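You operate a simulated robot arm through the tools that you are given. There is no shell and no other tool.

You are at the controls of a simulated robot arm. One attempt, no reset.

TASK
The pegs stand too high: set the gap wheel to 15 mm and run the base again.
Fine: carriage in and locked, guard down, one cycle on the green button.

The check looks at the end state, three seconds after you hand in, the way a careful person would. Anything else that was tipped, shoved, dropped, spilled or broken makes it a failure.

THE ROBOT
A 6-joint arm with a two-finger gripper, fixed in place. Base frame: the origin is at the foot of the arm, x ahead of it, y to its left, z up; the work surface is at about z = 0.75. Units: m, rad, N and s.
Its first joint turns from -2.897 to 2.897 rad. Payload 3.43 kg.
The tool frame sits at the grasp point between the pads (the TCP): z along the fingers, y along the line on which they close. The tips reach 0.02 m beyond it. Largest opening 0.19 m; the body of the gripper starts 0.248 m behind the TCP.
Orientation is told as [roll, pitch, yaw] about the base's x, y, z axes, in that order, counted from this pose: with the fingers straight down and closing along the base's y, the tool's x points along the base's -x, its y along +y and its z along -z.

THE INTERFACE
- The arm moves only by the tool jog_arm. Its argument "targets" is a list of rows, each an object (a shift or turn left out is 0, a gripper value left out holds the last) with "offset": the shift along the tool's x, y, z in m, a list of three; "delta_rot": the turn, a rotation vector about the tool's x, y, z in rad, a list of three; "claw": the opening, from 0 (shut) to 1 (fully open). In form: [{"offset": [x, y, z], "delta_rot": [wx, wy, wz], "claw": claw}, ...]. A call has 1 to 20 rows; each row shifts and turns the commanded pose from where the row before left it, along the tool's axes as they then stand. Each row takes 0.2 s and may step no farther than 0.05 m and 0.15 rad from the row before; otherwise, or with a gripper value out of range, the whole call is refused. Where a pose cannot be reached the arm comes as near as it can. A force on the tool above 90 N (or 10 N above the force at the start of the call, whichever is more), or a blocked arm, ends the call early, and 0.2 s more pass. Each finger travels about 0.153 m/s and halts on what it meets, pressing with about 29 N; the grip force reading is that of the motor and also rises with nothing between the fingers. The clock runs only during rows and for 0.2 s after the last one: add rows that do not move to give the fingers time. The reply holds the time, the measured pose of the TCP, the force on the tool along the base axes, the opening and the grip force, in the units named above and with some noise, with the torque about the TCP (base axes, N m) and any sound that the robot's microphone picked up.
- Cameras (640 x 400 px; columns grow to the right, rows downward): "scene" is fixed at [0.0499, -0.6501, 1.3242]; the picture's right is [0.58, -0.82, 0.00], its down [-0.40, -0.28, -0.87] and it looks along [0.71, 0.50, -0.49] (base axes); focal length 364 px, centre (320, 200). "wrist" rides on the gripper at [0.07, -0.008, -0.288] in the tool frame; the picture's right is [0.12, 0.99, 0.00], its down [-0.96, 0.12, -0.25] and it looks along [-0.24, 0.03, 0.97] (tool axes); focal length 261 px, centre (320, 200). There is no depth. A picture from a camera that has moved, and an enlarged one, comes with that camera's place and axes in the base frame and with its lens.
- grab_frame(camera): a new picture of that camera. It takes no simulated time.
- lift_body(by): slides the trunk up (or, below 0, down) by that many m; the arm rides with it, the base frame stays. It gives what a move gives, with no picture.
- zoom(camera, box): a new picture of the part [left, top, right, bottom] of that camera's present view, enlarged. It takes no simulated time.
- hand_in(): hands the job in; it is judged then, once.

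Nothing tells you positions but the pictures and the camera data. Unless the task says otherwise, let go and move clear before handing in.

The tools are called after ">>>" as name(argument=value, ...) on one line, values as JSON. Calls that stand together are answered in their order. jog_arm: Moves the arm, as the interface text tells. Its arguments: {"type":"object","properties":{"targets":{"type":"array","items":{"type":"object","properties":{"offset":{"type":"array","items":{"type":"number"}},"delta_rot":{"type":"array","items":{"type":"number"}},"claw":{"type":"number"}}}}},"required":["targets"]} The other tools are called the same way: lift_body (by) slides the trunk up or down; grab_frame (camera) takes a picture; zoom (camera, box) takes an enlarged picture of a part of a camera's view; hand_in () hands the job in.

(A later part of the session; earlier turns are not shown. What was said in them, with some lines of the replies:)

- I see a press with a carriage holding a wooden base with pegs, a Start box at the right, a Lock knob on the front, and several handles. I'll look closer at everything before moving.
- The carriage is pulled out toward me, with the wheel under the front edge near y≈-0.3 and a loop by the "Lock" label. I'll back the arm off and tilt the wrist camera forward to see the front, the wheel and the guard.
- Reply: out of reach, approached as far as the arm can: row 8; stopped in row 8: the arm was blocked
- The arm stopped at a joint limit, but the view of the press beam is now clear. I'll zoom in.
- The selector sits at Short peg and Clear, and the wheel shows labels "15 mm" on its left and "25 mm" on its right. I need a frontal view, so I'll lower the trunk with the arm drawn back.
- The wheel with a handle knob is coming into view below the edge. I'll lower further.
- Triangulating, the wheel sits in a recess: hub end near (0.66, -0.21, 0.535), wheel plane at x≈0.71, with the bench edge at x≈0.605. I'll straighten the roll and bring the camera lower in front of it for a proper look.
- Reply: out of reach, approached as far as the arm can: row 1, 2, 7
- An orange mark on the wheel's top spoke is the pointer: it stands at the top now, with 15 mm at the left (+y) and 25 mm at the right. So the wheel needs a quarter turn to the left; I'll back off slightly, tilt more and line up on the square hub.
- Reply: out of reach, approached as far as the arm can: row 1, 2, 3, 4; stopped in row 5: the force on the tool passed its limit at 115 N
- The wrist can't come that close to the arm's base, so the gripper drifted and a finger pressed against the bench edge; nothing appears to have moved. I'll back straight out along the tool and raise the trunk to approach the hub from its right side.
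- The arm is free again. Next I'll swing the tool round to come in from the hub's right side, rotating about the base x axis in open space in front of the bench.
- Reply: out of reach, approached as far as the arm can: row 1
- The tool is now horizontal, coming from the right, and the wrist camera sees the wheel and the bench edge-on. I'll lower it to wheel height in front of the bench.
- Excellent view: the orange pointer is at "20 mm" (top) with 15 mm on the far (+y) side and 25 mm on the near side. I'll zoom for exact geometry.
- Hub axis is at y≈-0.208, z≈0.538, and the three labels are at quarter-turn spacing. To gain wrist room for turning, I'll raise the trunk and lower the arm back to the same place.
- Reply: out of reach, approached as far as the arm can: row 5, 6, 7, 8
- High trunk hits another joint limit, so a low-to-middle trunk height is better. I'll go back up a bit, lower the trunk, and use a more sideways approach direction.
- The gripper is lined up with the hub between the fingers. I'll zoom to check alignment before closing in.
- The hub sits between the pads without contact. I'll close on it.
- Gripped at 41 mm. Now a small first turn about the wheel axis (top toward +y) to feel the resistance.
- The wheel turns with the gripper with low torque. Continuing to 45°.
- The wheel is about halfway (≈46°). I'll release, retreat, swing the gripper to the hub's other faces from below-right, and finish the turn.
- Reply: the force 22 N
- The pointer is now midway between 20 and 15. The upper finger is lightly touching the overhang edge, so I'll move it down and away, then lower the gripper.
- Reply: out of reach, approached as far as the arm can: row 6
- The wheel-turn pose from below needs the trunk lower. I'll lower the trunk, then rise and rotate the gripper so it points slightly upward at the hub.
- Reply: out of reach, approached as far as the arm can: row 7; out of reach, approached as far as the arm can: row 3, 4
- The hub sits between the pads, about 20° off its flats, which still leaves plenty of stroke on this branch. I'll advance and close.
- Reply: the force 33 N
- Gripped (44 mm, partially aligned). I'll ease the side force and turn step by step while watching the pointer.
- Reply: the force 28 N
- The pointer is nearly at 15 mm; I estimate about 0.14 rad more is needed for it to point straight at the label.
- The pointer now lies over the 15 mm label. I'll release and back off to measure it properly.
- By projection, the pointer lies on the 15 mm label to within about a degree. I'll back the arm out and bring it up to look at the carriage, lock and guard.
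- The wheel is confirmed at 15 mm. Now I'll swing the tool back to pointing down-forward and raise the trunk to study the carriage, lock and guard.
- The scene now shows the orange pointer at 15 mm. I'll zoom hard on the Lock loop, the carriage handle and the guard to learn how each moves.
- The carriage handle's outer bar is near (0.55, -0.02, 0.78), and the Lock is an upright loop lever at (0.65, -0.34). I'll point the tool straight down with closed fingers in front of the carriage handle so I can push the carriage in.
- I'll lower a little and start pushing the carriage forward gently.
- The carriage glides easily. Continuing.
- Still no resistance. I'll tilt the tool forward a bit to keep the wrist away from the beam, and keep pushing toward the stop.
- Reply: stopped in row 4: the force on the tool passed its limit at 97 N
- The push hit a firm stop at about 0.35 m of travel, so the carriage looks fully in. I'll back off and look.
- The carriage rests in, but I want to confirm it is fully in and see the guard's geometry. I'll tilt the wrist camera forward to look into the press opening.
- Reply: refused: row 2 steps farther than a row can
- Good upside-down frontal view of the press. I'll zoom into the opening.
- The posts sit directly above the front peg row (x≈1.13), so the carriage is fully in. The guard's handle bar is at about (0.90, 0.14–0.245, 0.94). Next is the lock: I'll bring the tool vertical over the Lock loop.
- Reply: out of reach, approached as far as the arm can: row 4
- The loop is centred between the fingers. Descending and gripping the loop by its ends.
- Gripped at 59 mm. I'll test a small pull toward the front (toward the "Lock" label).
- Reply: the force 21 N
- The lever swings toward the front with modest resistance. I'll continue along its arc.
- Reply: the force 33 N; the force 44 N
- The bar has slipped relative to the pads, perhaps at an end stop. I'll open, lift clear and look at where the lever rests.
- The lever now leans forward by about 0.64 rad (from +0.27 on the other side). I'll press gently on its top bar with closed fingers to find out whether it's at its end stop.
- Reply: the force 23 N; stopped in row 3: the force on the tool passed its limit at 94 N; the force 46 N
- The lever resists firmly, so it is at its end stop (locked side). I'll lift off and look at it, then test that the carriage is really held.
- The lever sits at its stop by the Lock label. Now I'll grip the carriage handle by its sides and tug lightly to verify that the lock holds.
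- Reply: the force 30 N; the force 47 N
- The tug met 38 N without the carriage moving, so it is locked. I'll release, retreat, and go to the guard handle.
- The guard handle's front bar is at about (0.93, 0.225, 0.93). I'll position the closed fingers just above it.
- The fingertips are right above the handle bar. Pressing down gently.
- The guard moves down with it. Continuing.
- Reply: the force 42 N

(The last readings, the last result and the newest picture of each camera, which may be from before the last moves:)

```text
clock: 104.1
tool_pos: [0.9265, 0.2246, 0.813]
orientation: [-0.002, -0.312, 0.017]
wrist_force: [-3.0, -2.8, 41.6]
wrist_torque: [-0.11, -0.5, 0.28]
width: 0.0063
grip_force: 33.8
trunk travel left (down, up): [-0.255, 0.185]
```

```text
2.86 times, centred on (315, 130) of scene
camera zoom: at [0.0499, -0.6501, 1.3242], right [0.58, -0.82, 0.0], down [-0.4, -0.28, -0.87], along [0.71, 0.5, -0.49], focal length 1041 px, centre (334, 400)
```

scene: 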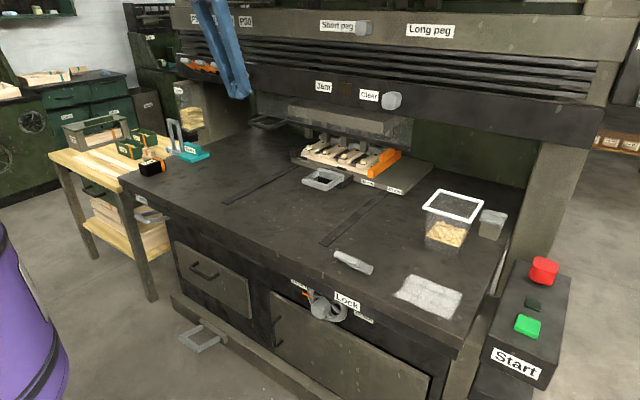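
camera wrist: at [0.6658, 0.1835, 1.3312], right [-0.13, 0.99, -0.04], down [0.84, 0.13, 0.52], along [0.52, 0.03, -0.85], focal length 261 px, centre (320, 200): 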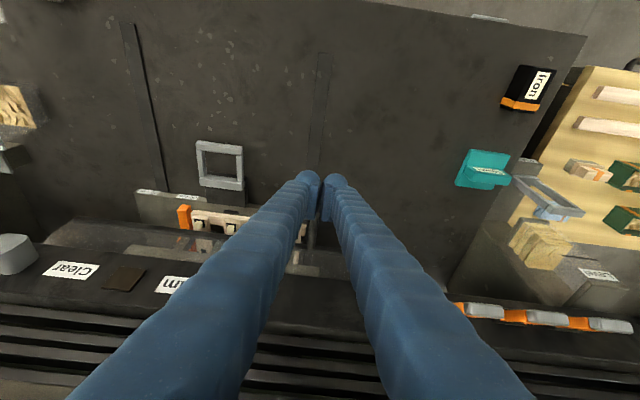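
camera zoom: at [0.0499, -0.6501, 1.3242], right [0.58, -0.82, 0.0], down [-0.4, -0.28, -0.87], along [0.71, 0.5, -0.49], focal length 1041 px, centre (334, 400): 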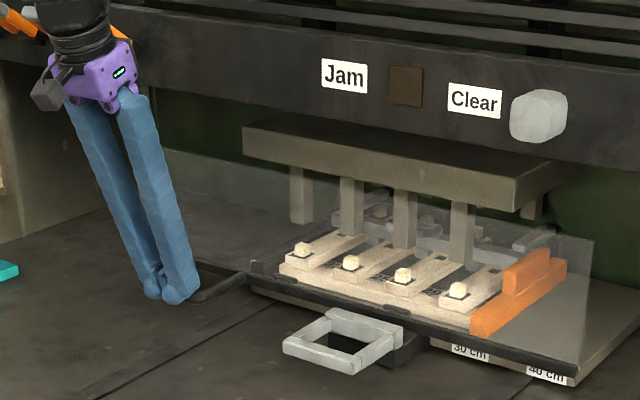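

The force rose to 42 N at the bottom stop: the guard is down. I'll lift off and check that it stays down and whether the lamp on the Start box changed.

>>> jog_arm(targets=[{"offset": [-0.004, 0, -0.019]}, {"offset": [-0.006, 0, -0.038]}, {"offset": [0.01, 0, -0.045]}, {"offset": [0.02, 0, -0.045]}, {"offset": [0.04, 0, -0.02]}, {}])

>>> grab_frame(camera="scene")

>>> zoom(camera="scene", box=[210, 60, 420, 200])

>>> zoom(camera="scene", box=[470, 230, 590, 390])

```text
clock: 105.5
tool_pos: [0.8184, 0.226, 0.9478]
orientation: [-0.003, -0.304, 0.016]
wrist_force: [0.3, 0.8, -0.4]
wrist_torque: [0.01, 0.01, -0.01]
width: 0.0
grip_force: 34.2
trunk travel left (down, up): [-0.255, 0.185]
```

```text
taken
```

scene: 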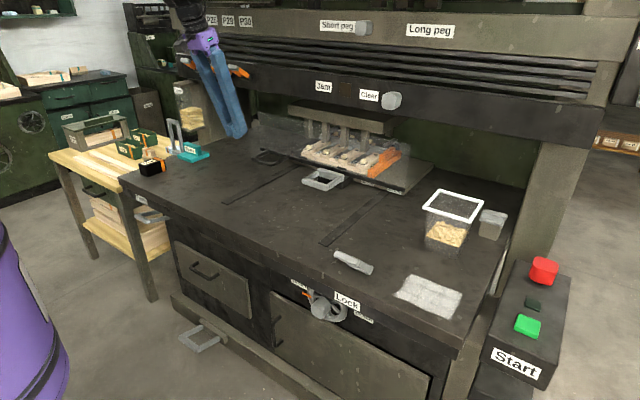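

```text
2.86 times, centred on (315, 130) of scene
camera zoom: at [0.0499, -0.6501, 1.3242], right [0.58, -0.82, 0.0], down [-0.4, -0.28, -0.87], along [0.71, 0.5, -0.49], focal length 1041 px, centre (334, 400)
```

zoom: 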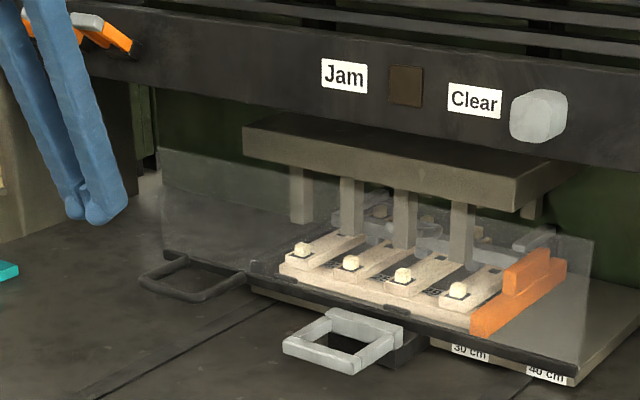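

```text
2.50 times, centred on (530, 310) of scene
camera zoom: at [0.0499, -0.6501, 1.3242], right [0.58, -0.82, 0.0], down [-0.4, -0.28, -0.87], along [0.71, 0.5, -0.49], focal length 910 px, centre (-205, -75)
```

zoom: 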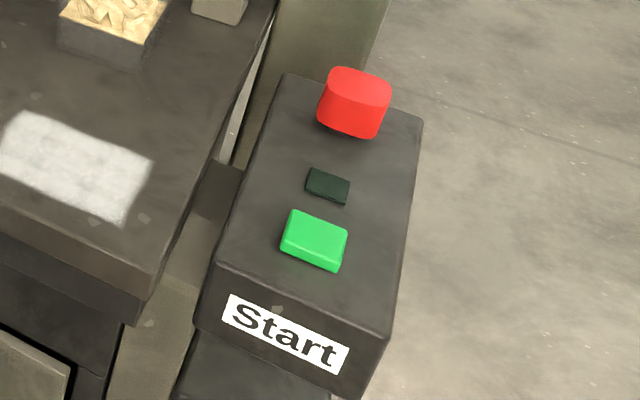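

The guard stays down. The green button's top is at about (0.673, -0.695, 0.775); I'll carry the closed gripper over there at a safe height.

>>> jog_arm(targets=[{"offset": [0.0358, 0, -0.0112]}, {"offset": [0.0358, 0, -0.0112]}, {"offset": [0.0358, 0, -0.0112]}, {"offset": [0.0358, 0, -0.0112]}, {"offset": [0, -0.046, 0]}, {"offset": [0, -0.046, 0]}, {"offset": [0, -0.046, 0]}, {"offset": [0, -0.046, 0]}, {"offset": [0, -0.046, 0]}, {"offset": [0, -0.046, 0]}, {"offset": [0, -0.046, 0]}, {"offset": [0, -0.046, 0]}, {"offset": [0, -0.046, 0]}, {"offset": [0, -0.046, 0]}, {"offset": [0, -0.046, 0]}, {"offset": [0, -0.046, 0]}, {}])

>>> jog_arm(targets=[{"offset": [0, -0.046, 0]}, {"offset": [0, -0.046, 0]}, {"offset": [0, -0.046, 0]}, {"offset": [0, -0.046, 0]}, {"offset": [0, -0.046, 0]}, {"offset": [0, -0.046, 0]}, {"offset": [0, -0.046, 0]}, {"offset": [0, -0.03, 0]}, {}])

>>> grab_frame(camera="wrist")

>>> grab_frame(camera="scene")

```text
clock: 109.1
tool_pos: [0.6777, -0.3307, 0.9489]
orientation: [-0.003, -0.307, 0.016]
wrist_force: [-0.1, 0.2, -0.2]
wrist_torque: [0.1, -0.06, 0.01]
width: 0.0
grip_force: 34.1
trunk travel left (down, up): [-0.255, 0.185]
```

```text
clock: 111.1
tool_pos: [0.6813, -0.6825, 0.9512]
orientation: [-0.003, -0.304, 0.017]
wrist_force: [-0.1, 0.3, -0.5]
wrist_torque: [0.0, -0.02, 0.02]
width: 0.0
grip_force: 34.0
trunk travel left (down, up): [-0.255, 0.185]
```

```text
taken
camera wrist: at [0.5271, -0.6927, 1.2048], right [-0.13, 0.99, -0.04], down [0.84, 0.13, 0.52], along [0.52, 0.03, -0.85], focal length 261 px, centre (320, 200)
```

wrist: 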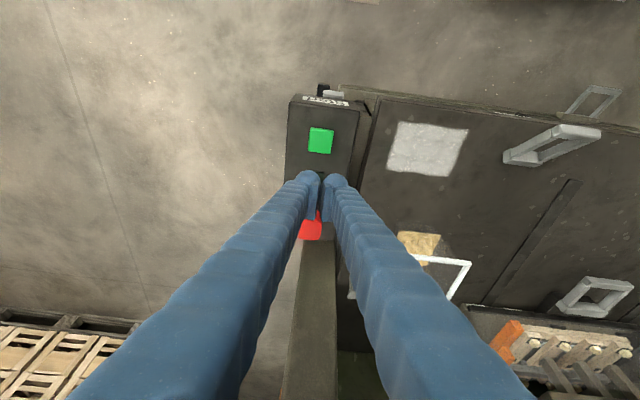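

```text
taken
```

scene: 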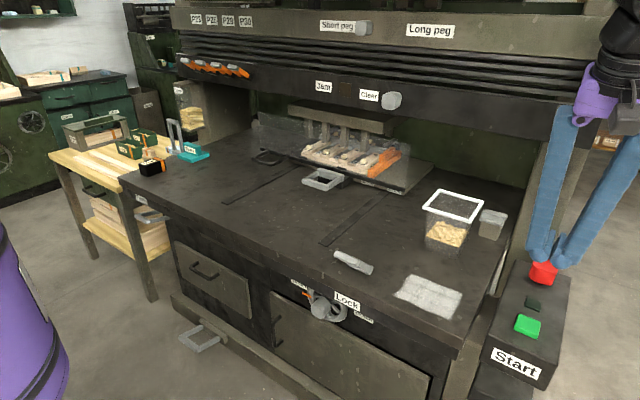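

>>> zoom(camera="wrist", box=[270, 70, 390, 190])

>>> jog_arm(targets=[{"offset": [0.0184, -0.0035, 0.0397]}, {"offset": [0.0184, -0.0035, 0.0397]}, {"offset": [0.0184, -0.0035, 0.0397]}, {}])

>>> zoom(camera="scene", box=[470, 230, 600, 390])

>>> zoom(camera="wrist", box=[230, 100, 410, 240])

```text
3.33 times, centred on (330, 130) of wrist
camera zoom: at [0.5271, -0.6927, 1.2048], right [-0.13, 0.99, -0.04], down [0.84, 0.13, 0.52], along [0.52, 0.03, -0.85], focal length 869 px, centre (287, 433)
```

zoom: 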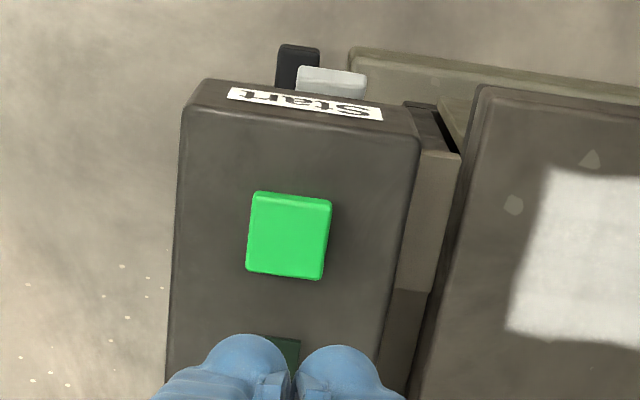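

```text
clock: 112.1
tool_pos: [0.6666, -0.6925, 0.8181]
orientation: [-0.003, -0.306, 0.016]
wrist_force: [0.6, -1.2, -0.5]
wrist_torque: [0.09, -0.03, -0.02]
width: 0.0
grip_force: 34.1
trunk travel left (down, up): [-0.255, 0.185]
```

```text
2.50 times, centred on (535, 310) of scene
camera zoom: at [0.0499, -0.6501, 1.3242], right [0.58, -0.82, 0.0], down [-0.4, -0.28, -0.87], along [0.71, 0.5, -0.49], focal length 910 px, centre (-218, -75)
```

zoom: 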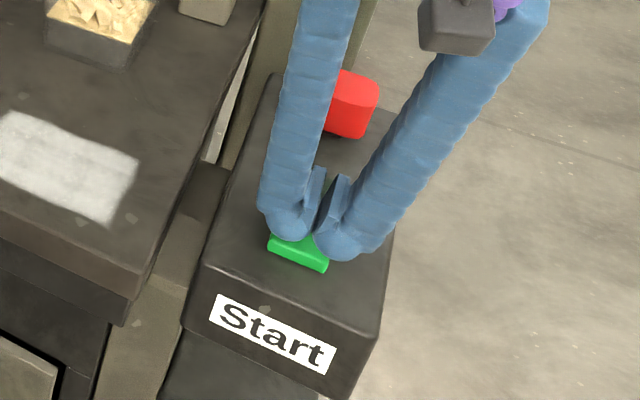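

```text
2.86 times, centred on (320, 170) of wrist
camera zoom: at [0.5114, -0.7022, 1.0716], right [-0.13, 0.99, -0.04], down [0.84, 0.13, 0.52], along [0.52, 0.03, -0.85], focal length 745 px, centre (320, 286)
```

zoom: 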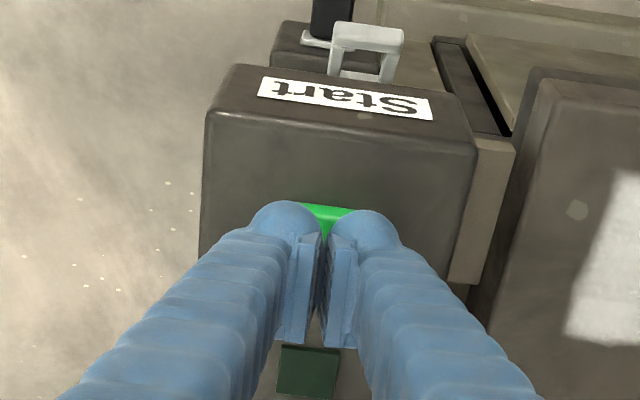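

The tips are just above the green button, centred on it. I'll approach until contact, then press once.

>>> jog_arm(targets=[{"offset": [0.0047, 0, 0.0047]}, {"offset": [0.0018, 0, 0.0057]}, {"offset": [0.0018, 0, 0.0057]}, {}])

>>> zoom(camera="scene", box=[470, 230, 600, 390])

```text
clock: 113.1
tool_pos: [0.6623, -0.6923, 0.8026]
orientation: [-0.004, -0.305, 0.019]
wrist_force: [-1.0, 1.1, 2.2]
wrist_torque: [0.03, 0.04, 0.05]
width: 0.006
grip_force: 34.4
trunk travel left (down, up): [-0.255, 0.185]
```

```text
2.50 times, centred on (535, 310) of scene
camera zoom: at [0.0499, -0.6501, 1.3242], right [0.58, -0.82, 0.0], down [-0.4, -0.28, -0.87], along [0.71, 0.5, -0.49], focal length 910 px, centre (-218, -75)
```

zoom: 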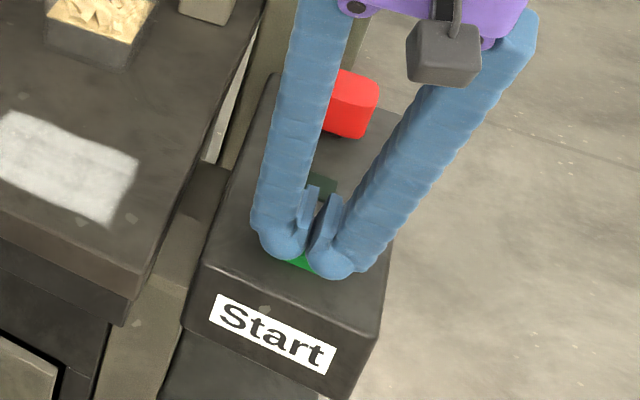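

>>> jog_arm(targets=[{"offset": [0.0012, 0, 0.0038]}, {"offset": [0.0012, 0, 0.0038]}])

>>> grab_frame(camera="scene")

```text
clock: 113.7
tool_pos: [0.6625, -0.6916, 0.7976]
orientation: [-0.005, -0.307, 0.016]
wrist_force: [-5.8, 7.1, 21.6]
wrist_torque: [0.18, 0.27, -0.11]
width: 0.0062
grip_force: 34.0
trunk travel left (down, up): [-0.255, 0.185]
heard: click
```

```text
taken
```

scene: 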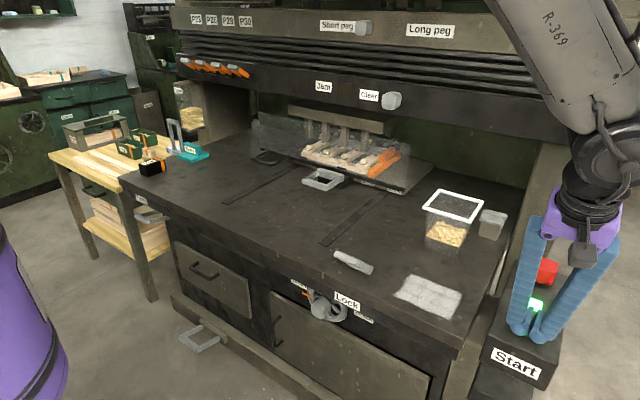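

A click, and the lamp lit green. I'll lift off cleanly and let the cycle run.

>>> jog_arm(targets=[{"offset": [-0.006, 0, -0.019]}, {"offset": [-0.009, 0, -0.0286]}, {"offset": [-0.009, 0, -0.0286]}, {}, {}])

>>> grab_frame(camera="scene")

>>> zoom(camera="scene", box=[210, 60, 420, 200])

```text
clock: 114.9
tool_pos: [0.6618, -0.6937, 0.8763]
orientation: [-0.004, -0.305, 0.015]
wrist_force: [0.4, -0.2, 0.5]
wrist_torque: [0.03, -0.03, -0.02]
width: 0.0
grip_force: 34.8
trunk travel left (down, up): [-0.255, 0.185]
```

```text
taken
```

scene: 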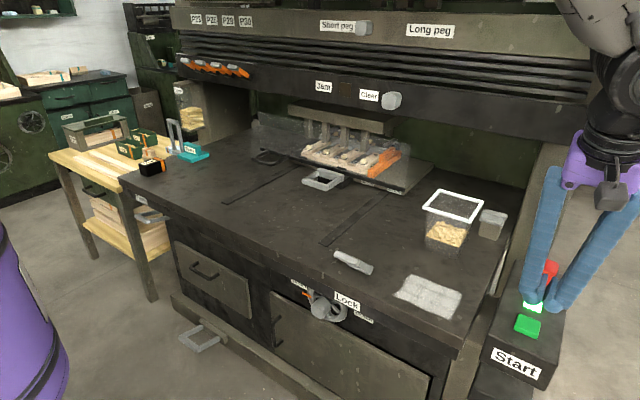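

```text
2.86 times, centred on (315, 130) of scene
camera zoom: at [0.0499, -0.6501, 1.3242], right [0.58, -0.82, 0.0], down [-0.4, -0.28, -0.87], along [0.71, 0.5, -0.49], focal length 1041 px, centre (334, 400)
```

zoom: 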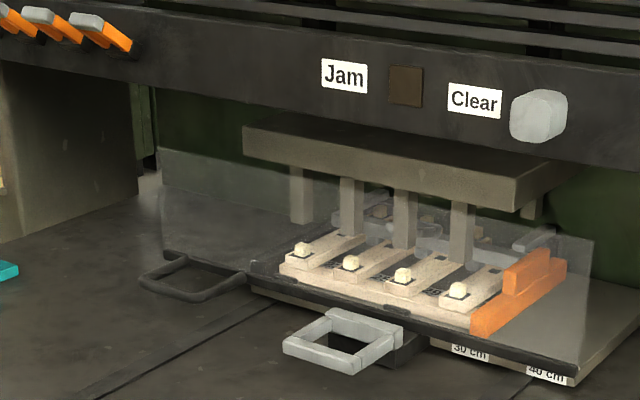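

The lamp stays lit. I'll wait and watch the ram.

>>> jog_arm(targets=[{"offset": [-0.006, 0, -0.03]}, {}, {}, {}, {}, {}])

>>> zoom(camera="scene", box=[210, 60, 420, 200])

>>> jog_arm(targets=[{}, {}, {}, {}, {}, {}])

>>> grab_frame(camera="scene")

>>> zoom(camera="scene", box=[210, 60, 420, 200])

```text
clock: 116.3
tool_pos: [0.6573, -0.694, 0.9063]
orientation: [-0.003, -0.303, 0.018]
wrist_force: [-0.8, -0.4, -0.2]
wrist_torque: [0.03, 0.01, 0.02]
width: 0.0002
grip_force: 34.1
trunk travel left (down, up): [-0.255, 0.185]
```

```text
2.86 times, centred on (315, 130) of scene
camera zoom: at [0.0499, -0.6501, 1.3242], right [0.58, -0.82, 0.0], down [-0.4, -0.28, -0.87], along [0.71, 0.5, -0.49], focal length 1041 px, centre (334, 400)
```

zoom: 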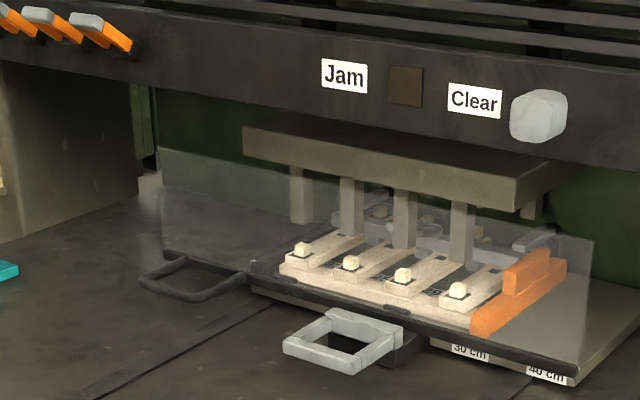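

```text
clock: 117.7
tool_pos: [0.6582, -0.6938, 0.9058]
orientation: [-0.004, -0.303, 0.017]
wrist_force: [0.3, -0.3, 0.7]
wrist_torque: [0.02, 0.02, -0.03]
width: 0.0
grip_force: 34.3
trunk travel left (down, up): [-0.255, 0.185]
```

```text
taken
```

scene: 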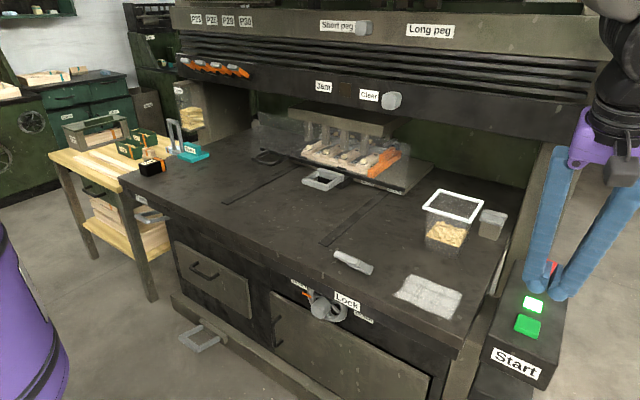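

```text
2.86 times, centred on (315, 130) of scene
camera zoom: at [0.0499, -0.6501, 1.3242], right [0.58, -0.82, 0.0], down [-0.4, -0.28, -0.87], along [0.71, 0.5, -0.49], focal length 1041 px, centre (334, 400)
```

zoom: 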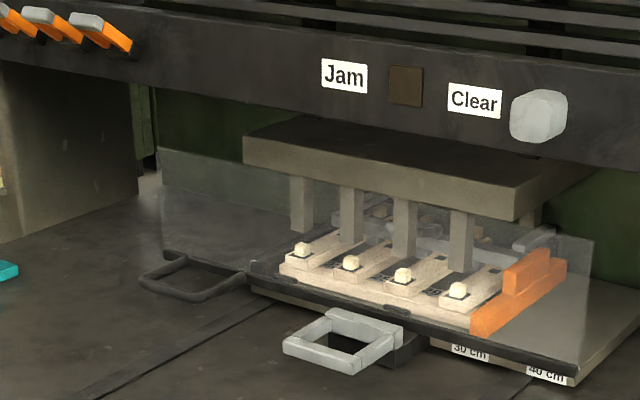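

The ram has started coming down. I'll keep waiting until the cycle completes.

>>> jog_arm(targets=[{}, {}, {}, {}, {}, {}, {}, {}, {}, {}])

>>> zoom(camera="scene", box=[210, 60, 420, 200])

>>> jog_arm(targets=[{}, {}, {}, {}, {}, {}, {}, {}, {}, {}])

>>> zoom(camera="scene", box=[210, 60, 420, 200])

>>> jog_arm(targets=[{}, {}, {}, {}, {}, {}, {}, {}, {}, {}])

>>> zoom(camera="scene", box=[210, 60, 420, 200])

>>> grab_frame(camera="scene")

```text
clock: 119.9
tool_pos: [0.6575, -0.6943, 0.9063]
orientation: [-0.003, -0.303, 0.016]
wrist_force: [0.3, 0.3, 1.3]
wrist_torque: [-0.03, 0.01, -0.01]
width: 0.0
grip_force: 34.4
trunk travel left (down, up): [-0.255, 0.185]
```

```text
2.86 times, centred on (315, 130) of scene
camera zoom: at [0.0499, -0.6501, 1.3242], right [0.58, -0.82, 0.0], down [-0.4, -0.28, -0.87], along [0.71, 0.5, -0.49], focal length 1041 px, centre (334, 400)
```

zoom: 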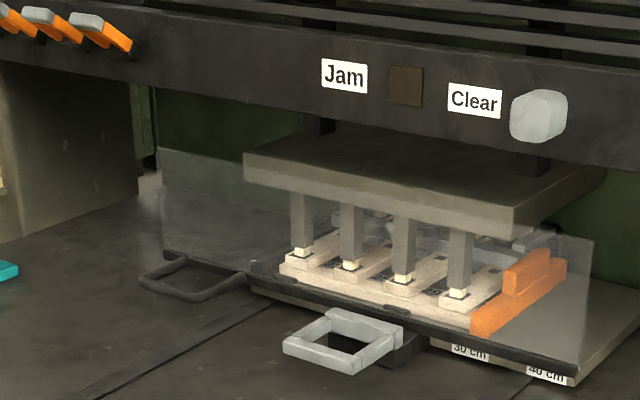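

```text
clock: 122.1
tool_pos: [0.6576, -0.6937, 0.9062]
orientation: [-0.004, -0.303, 0.017]
wrist_force: [-0.1, -0.2, 0.1]
wrist_torque: [0.0, 0.0, 0.01]
width: 0.0003
grip_force: 34.1
trunk travel left (down, up): [-0.255, 0.185]
```

```text
2.86 times, centred on (315, 130) of scene
camera zoom: at [0.0499, -0.6501, 1.3242], right [0.58, -0.82, 0.0], down [-0.4, -0.28, -0.87], along [0.71, 0.5, -0.49], focal length 1041 px, centre (334, 400)
```

zoom: 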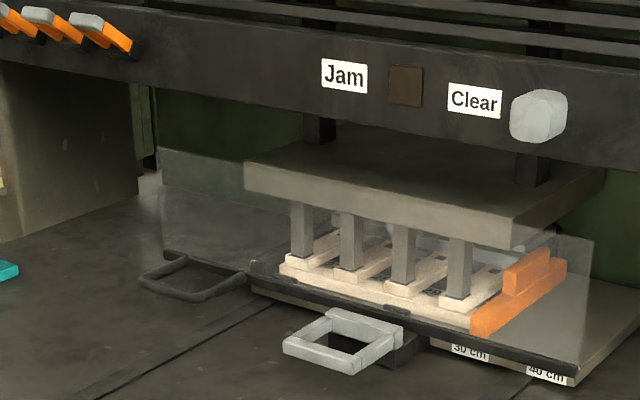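

```text
clock: 124.3
tool_pos: [0.657, -0.6944, 0.9065]
orientation: [-0.002, -0.303, 0.016]
wrist_force: [0.2, 0.6, 0.0]
wrist_torque: [-0.01, 0.01, 0.0]
width: 0.0
grip_force: 34.3
trunk travel left (down, up): [-0.255, 0.185]
```

```text
2.86 times, centred on (315, 130) of scene
camera zoom: at [0.0499, -0.6501, 1.3242], right [0.58, -0.82, 0.0], down [-0.4, -0.28, -0.87], along [0.71, 0.5, -0.49], focal length 1041 px, centre (334, 400)
```

zoom: 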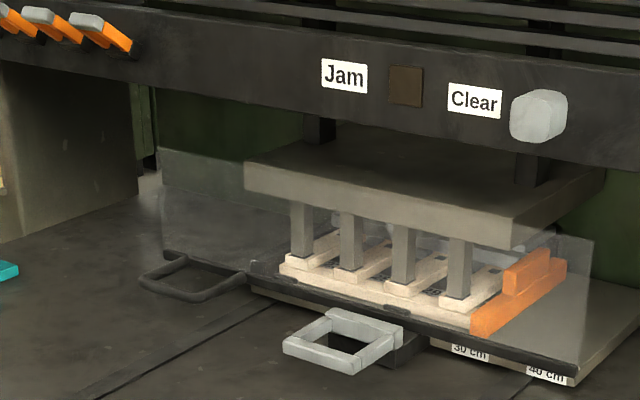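

```text
taken
```

scene: 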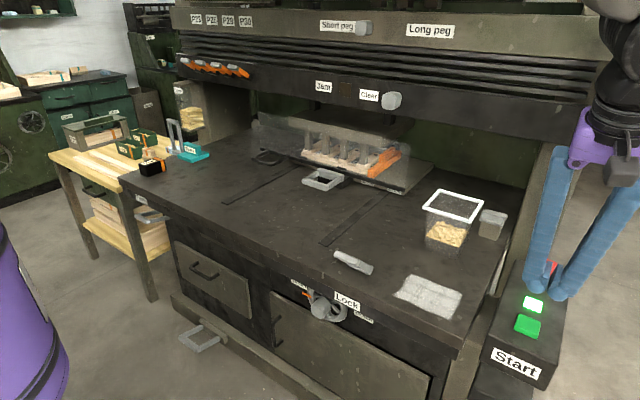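

The ram is down on the pegs and dwelling. I'll wait for it to rise and the lamp to go out.

>>> jog_arm(targets=[{}, {}, {}, {}, {}, {}, {}, {}, {}, {}, {}, {}, {}, {}, {}])

>>> zoom(camera="scene", box=[210, 60, 420, 200])

>>> jog_arm(targets=[{}, {}, {}, {}, {}, {}, {}, {}, {}, {}, {}, {}, {}, {}, {}])

>>> zoom(camera="scene", box=[210, 60, 420, 200])

>>> grab_frame(camera="scene")

```text
clock: 127.5
tool_pos: [0.6574, -0.6932, 0.9059]
orientation: [-0.004, -0.304, 0.018]
wrist_force: [0.1, 1.0, -1.0]
wrist_torque: [0.01, 0.03, 0.0]
width: 0.0
grip_force: 34.3
trunk travel left (down, up): [-0.255, 0.185]
```

```text
2.86 times, centred on (315, 130) of scene
camera zoom: at [0.0499, -0.6501, 1.3242], right [0.58, -0.82, 0.0], down [-0.4, -0.28, -0.87], along [0.71, 0.5, -0.49], focal length 1041 px, centre (334, 400)
```

zoom: 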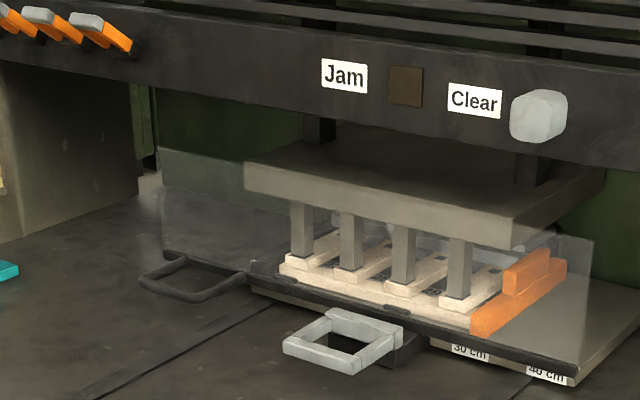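

```text
clock: 130.7
tool_pos: [0.6567, -0.6935, 0.9055]
orientation: [-0.003, -0.303, 0.015]
wrist_force: [-0.6, -0.4, 0.5]
wrist_torque: [0.03, -0.02, 0.0]
width: 0.0002
grip_force: 34.7
trunk travel left (down, up): [-0.255, 0.185]
```

```text
2.86 times, centred on (315, 130) of scene
camera zoom: at [0.0499, -0.6501, 1.3242], right [0.58, -0.82, 0.0], down [-0.4, -0.28, -0.87], along [0.71, 0.5, -0.49], focal length 1041 px, centre (334, 400)
```

zoom: 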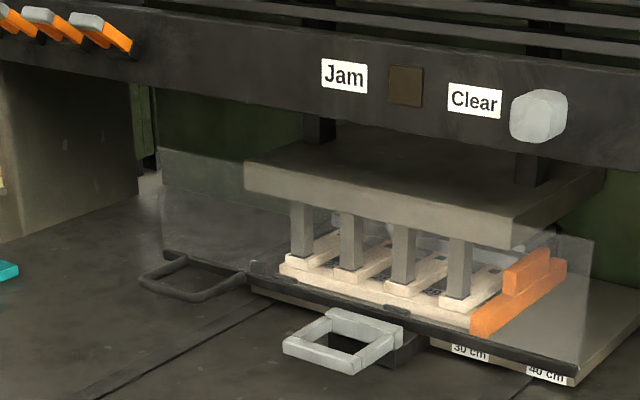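

```text
taken
```

scene: 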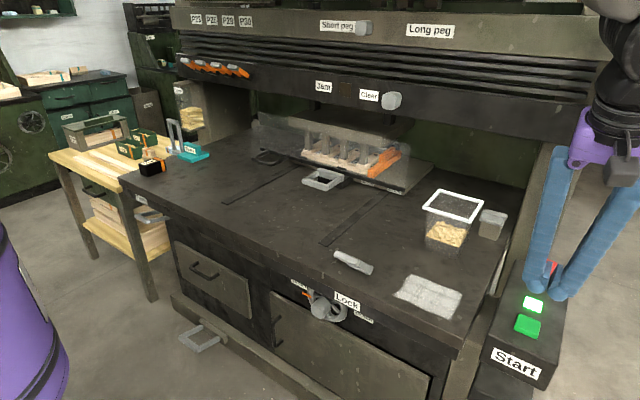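

>>> jog_arm(targets=[{}, {}, {}, {}, {}, {}, {}, {}, {}, {}, {}, {}, {}, {}, {}, {}, {}, {}, {}, {}])

>>> jog_arm(targets=[{}, {}, {}, {}, {}, {}, {}, {}, {}, {}, {}, {}, {}, {}, {}, {}, {}, {}, {}, {}])

>>> grab_frame(camera="scene")

>>> zoom(camera="scene", box=[250, 60, 420, 200])

```text
clock: 134.9
tool_pos: [0.657, -0.6941, 0.9062]
orientation: [-0.003, -0.303, 0.018]
wrist_force: [0.5, -0.5, -0.3]
wrist_torque: [0.01, 0.01, 0.0]
width: 0.0001
grip_force: 35.0
trunk travel left (down, up): [-0.255, 0.185]
```

```text
clock: 139.1
tool_pos: [0.6579, -0.6934, 0.9074]
orientation: [-0.002, -0.302, 0.019]
wrist_force: [0.3, -0.5, -0.8]
wrist_torque: [0.0, 0.0, 0.0]
width: 0.0
grip_force: 34.0
trunk travel left (down, up): [-0.255, 0.185]
```

```text
taken
```

scene: 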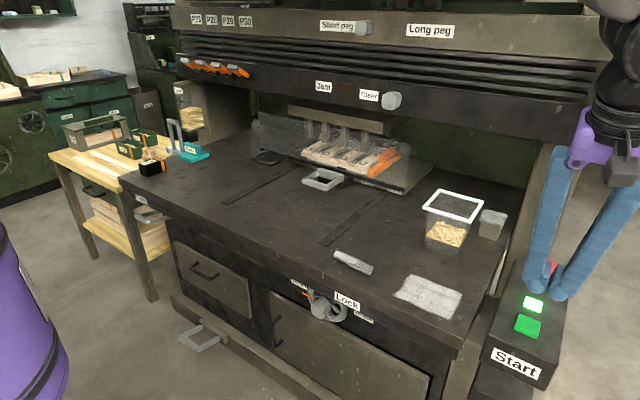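

```text
2.86 times, centred on (335, 130) of scene
camera zoom: at [0.0499, -0.6501, 1.3242], right [0.58, -0.82, 0.0], down [-0.4, -0.28, -0.87], along [0.71, 0.5, -0.49], focal length 1041 px, centre (277, 400)
```

zoom: 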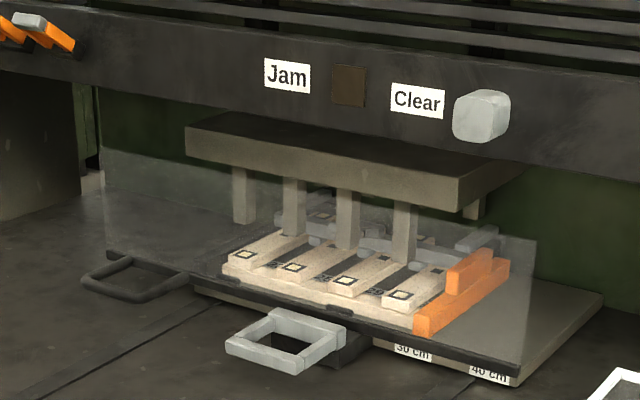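

The ram is back up and the pegs are now driven in low. I'll wait for the lamp to go out before moving away.

>>> jog_arm(targets=[{}, {}, {}, {}, {}, {}, {}, {}, {}, {}, {}, {}, {}, {}, {}])

>>> grab_frame(camera="scene")

>>> zoom(camera="scene", box=[290, 120, 420, 200])

```text
clock: 142.3
tool_pos: [0.657, -0.6937, 0.9067]
orientation: [-0.006, -0.303, 0.018]
wrist_force: [0.5, -0.5, 0.6]
wrist_torque: [0.01, -0.04, 0.0]
width: 0.0
grip_force: 34.2
trunk travel left (down, up): [-0.255, 0.185]
```

```text
taken
```

scene: 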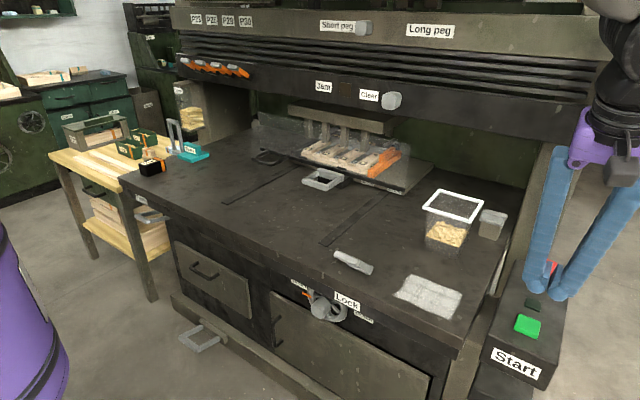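

```text
4.92 times, centred on (355, 160) of scene
camera zoom: at [0.0499, -0.6501, 1.3242], right [0.58, -0.82, 0.0], down [-0.4, -0.28, -0.87], along [0.71, 0.5, -0.49], focal length 1793 px, centre (148, 397)
```

zoom: 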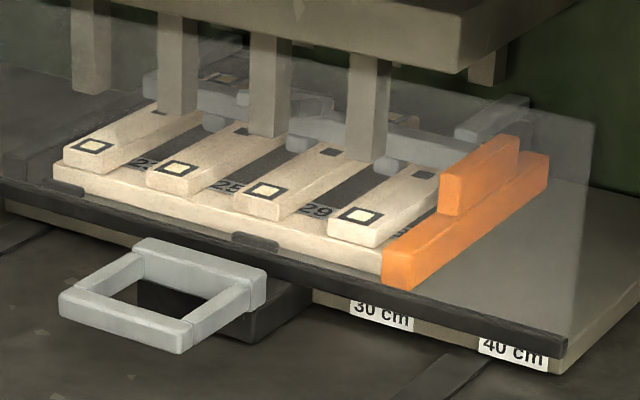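

The lamp is off and the pegs sit uniformly low in the base. I'll move the arm up and clear, then check everything once more.

>>> jog_arm(targets=[{"offset": [0, 0, -0.045]}, {"offset": [0, 0, -0.045]}, {"offset": [0, 0.04, -0.02]}, {"offset": [0, 0.045, 0]}, {"offset": [0, 0.045, 0]}, {}])

>>> grab_frame(camera="scene")

>>> zoom(camera="scene", box=[280, 230, 400, 340])

>>> grab_frame(camera="wrist")

```text
clock: 143.7
tool_pos: [0.6228, -0.5635, 1.009]
orientation: [-0.003, -0.304, 0.019]
wrist_force: [0.0, -0.1, 0.9]
wrist_torque: [-0.14, 0.05, -0.04]
width: 0.0002
grip_force: 34.3
trunk travel left (down, up): [-0.255, 0.185]
```

```text
taken
```

scene: 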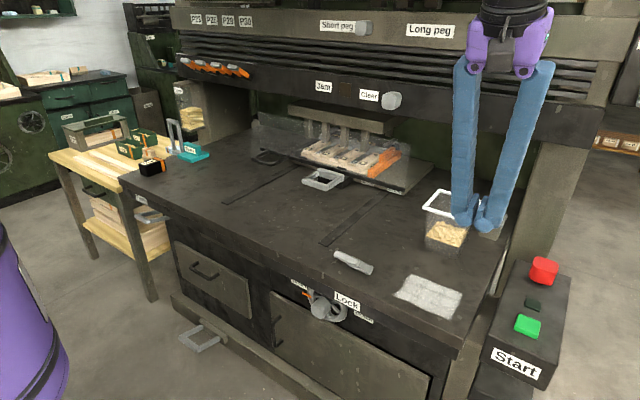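

```text
3.64 times, centred on (340, 285) of scene
camera zoom: at [0.0499, -0.6501, 1.3242], right [0.58, -0.82, 0.0], down [-0.4, -0.28, -0.87], along [0.71, 0.5, -0.49], focal length 1324 px, centre (247, -109)
```

zoom: 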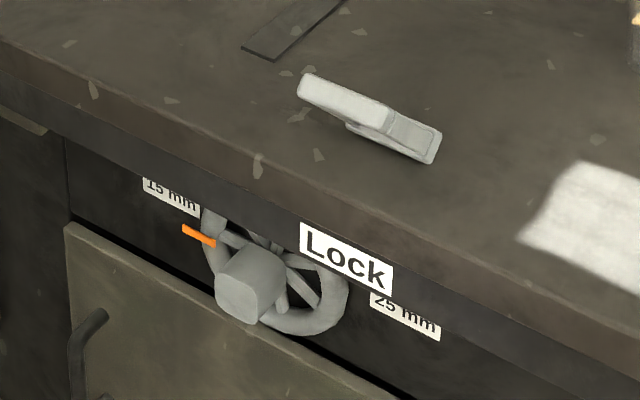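

```text
taken
camera wrist: at [0.4691, -0.5726, 1.2624], right [-0.13, 0.99, -0.04], down [0.84, 0.13, 0.52], along [0.52, 0.03, -0.85], focal length 261 px, centre (320, 200)
```

wrist: 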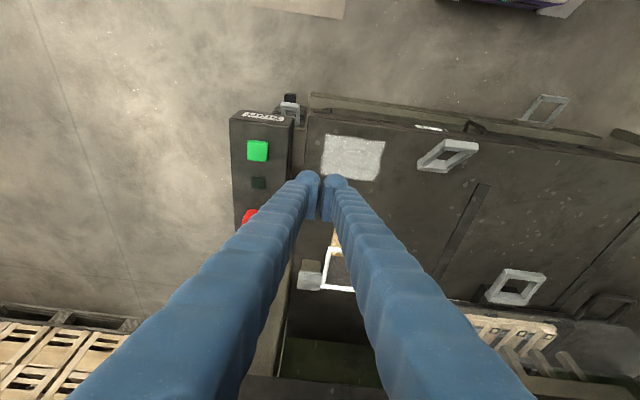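

The wheel is at 15 mm, the carriage is in with the lock over, and the guard is down. One full cycle ran, nothing else was moved, and the arm is clear. Handing in.

>>> hand_in()

```text
The job is handed in.
```

I set the gap wheel to 15 mm and ran the base through one full press cycle. The pegs now sit low and level in the base, where before they stood proud. I've handed the job in, but no result has come back yet.

- **Gap wheel:** the orange pointer was at 20 mm and is now on the 15 mm label. I judged that from camera views, to within about a degree. The ram didn't start until after that.
- **Carriage:** it is pushed in to its stop, with the Lock lever pulled over to its end stop. A light tug of about 38 N on the handle did not move it.
- **Guard:** it is down on its bottom stop and stayed there when I let go.
- **Cycle:** I pressed the green button once. I heard the click and the lamp lit. The ram came down on the pegs and rose again, and the lamp then went out.

Early on, while lining up on the wheel, one finger pressed hard against the bench edge, and the arm stopped itself at about 115 N. I saw no damage or anything shifted in the camera views. The arm is clear of the machine, and I left the carriage locked and the guard down.
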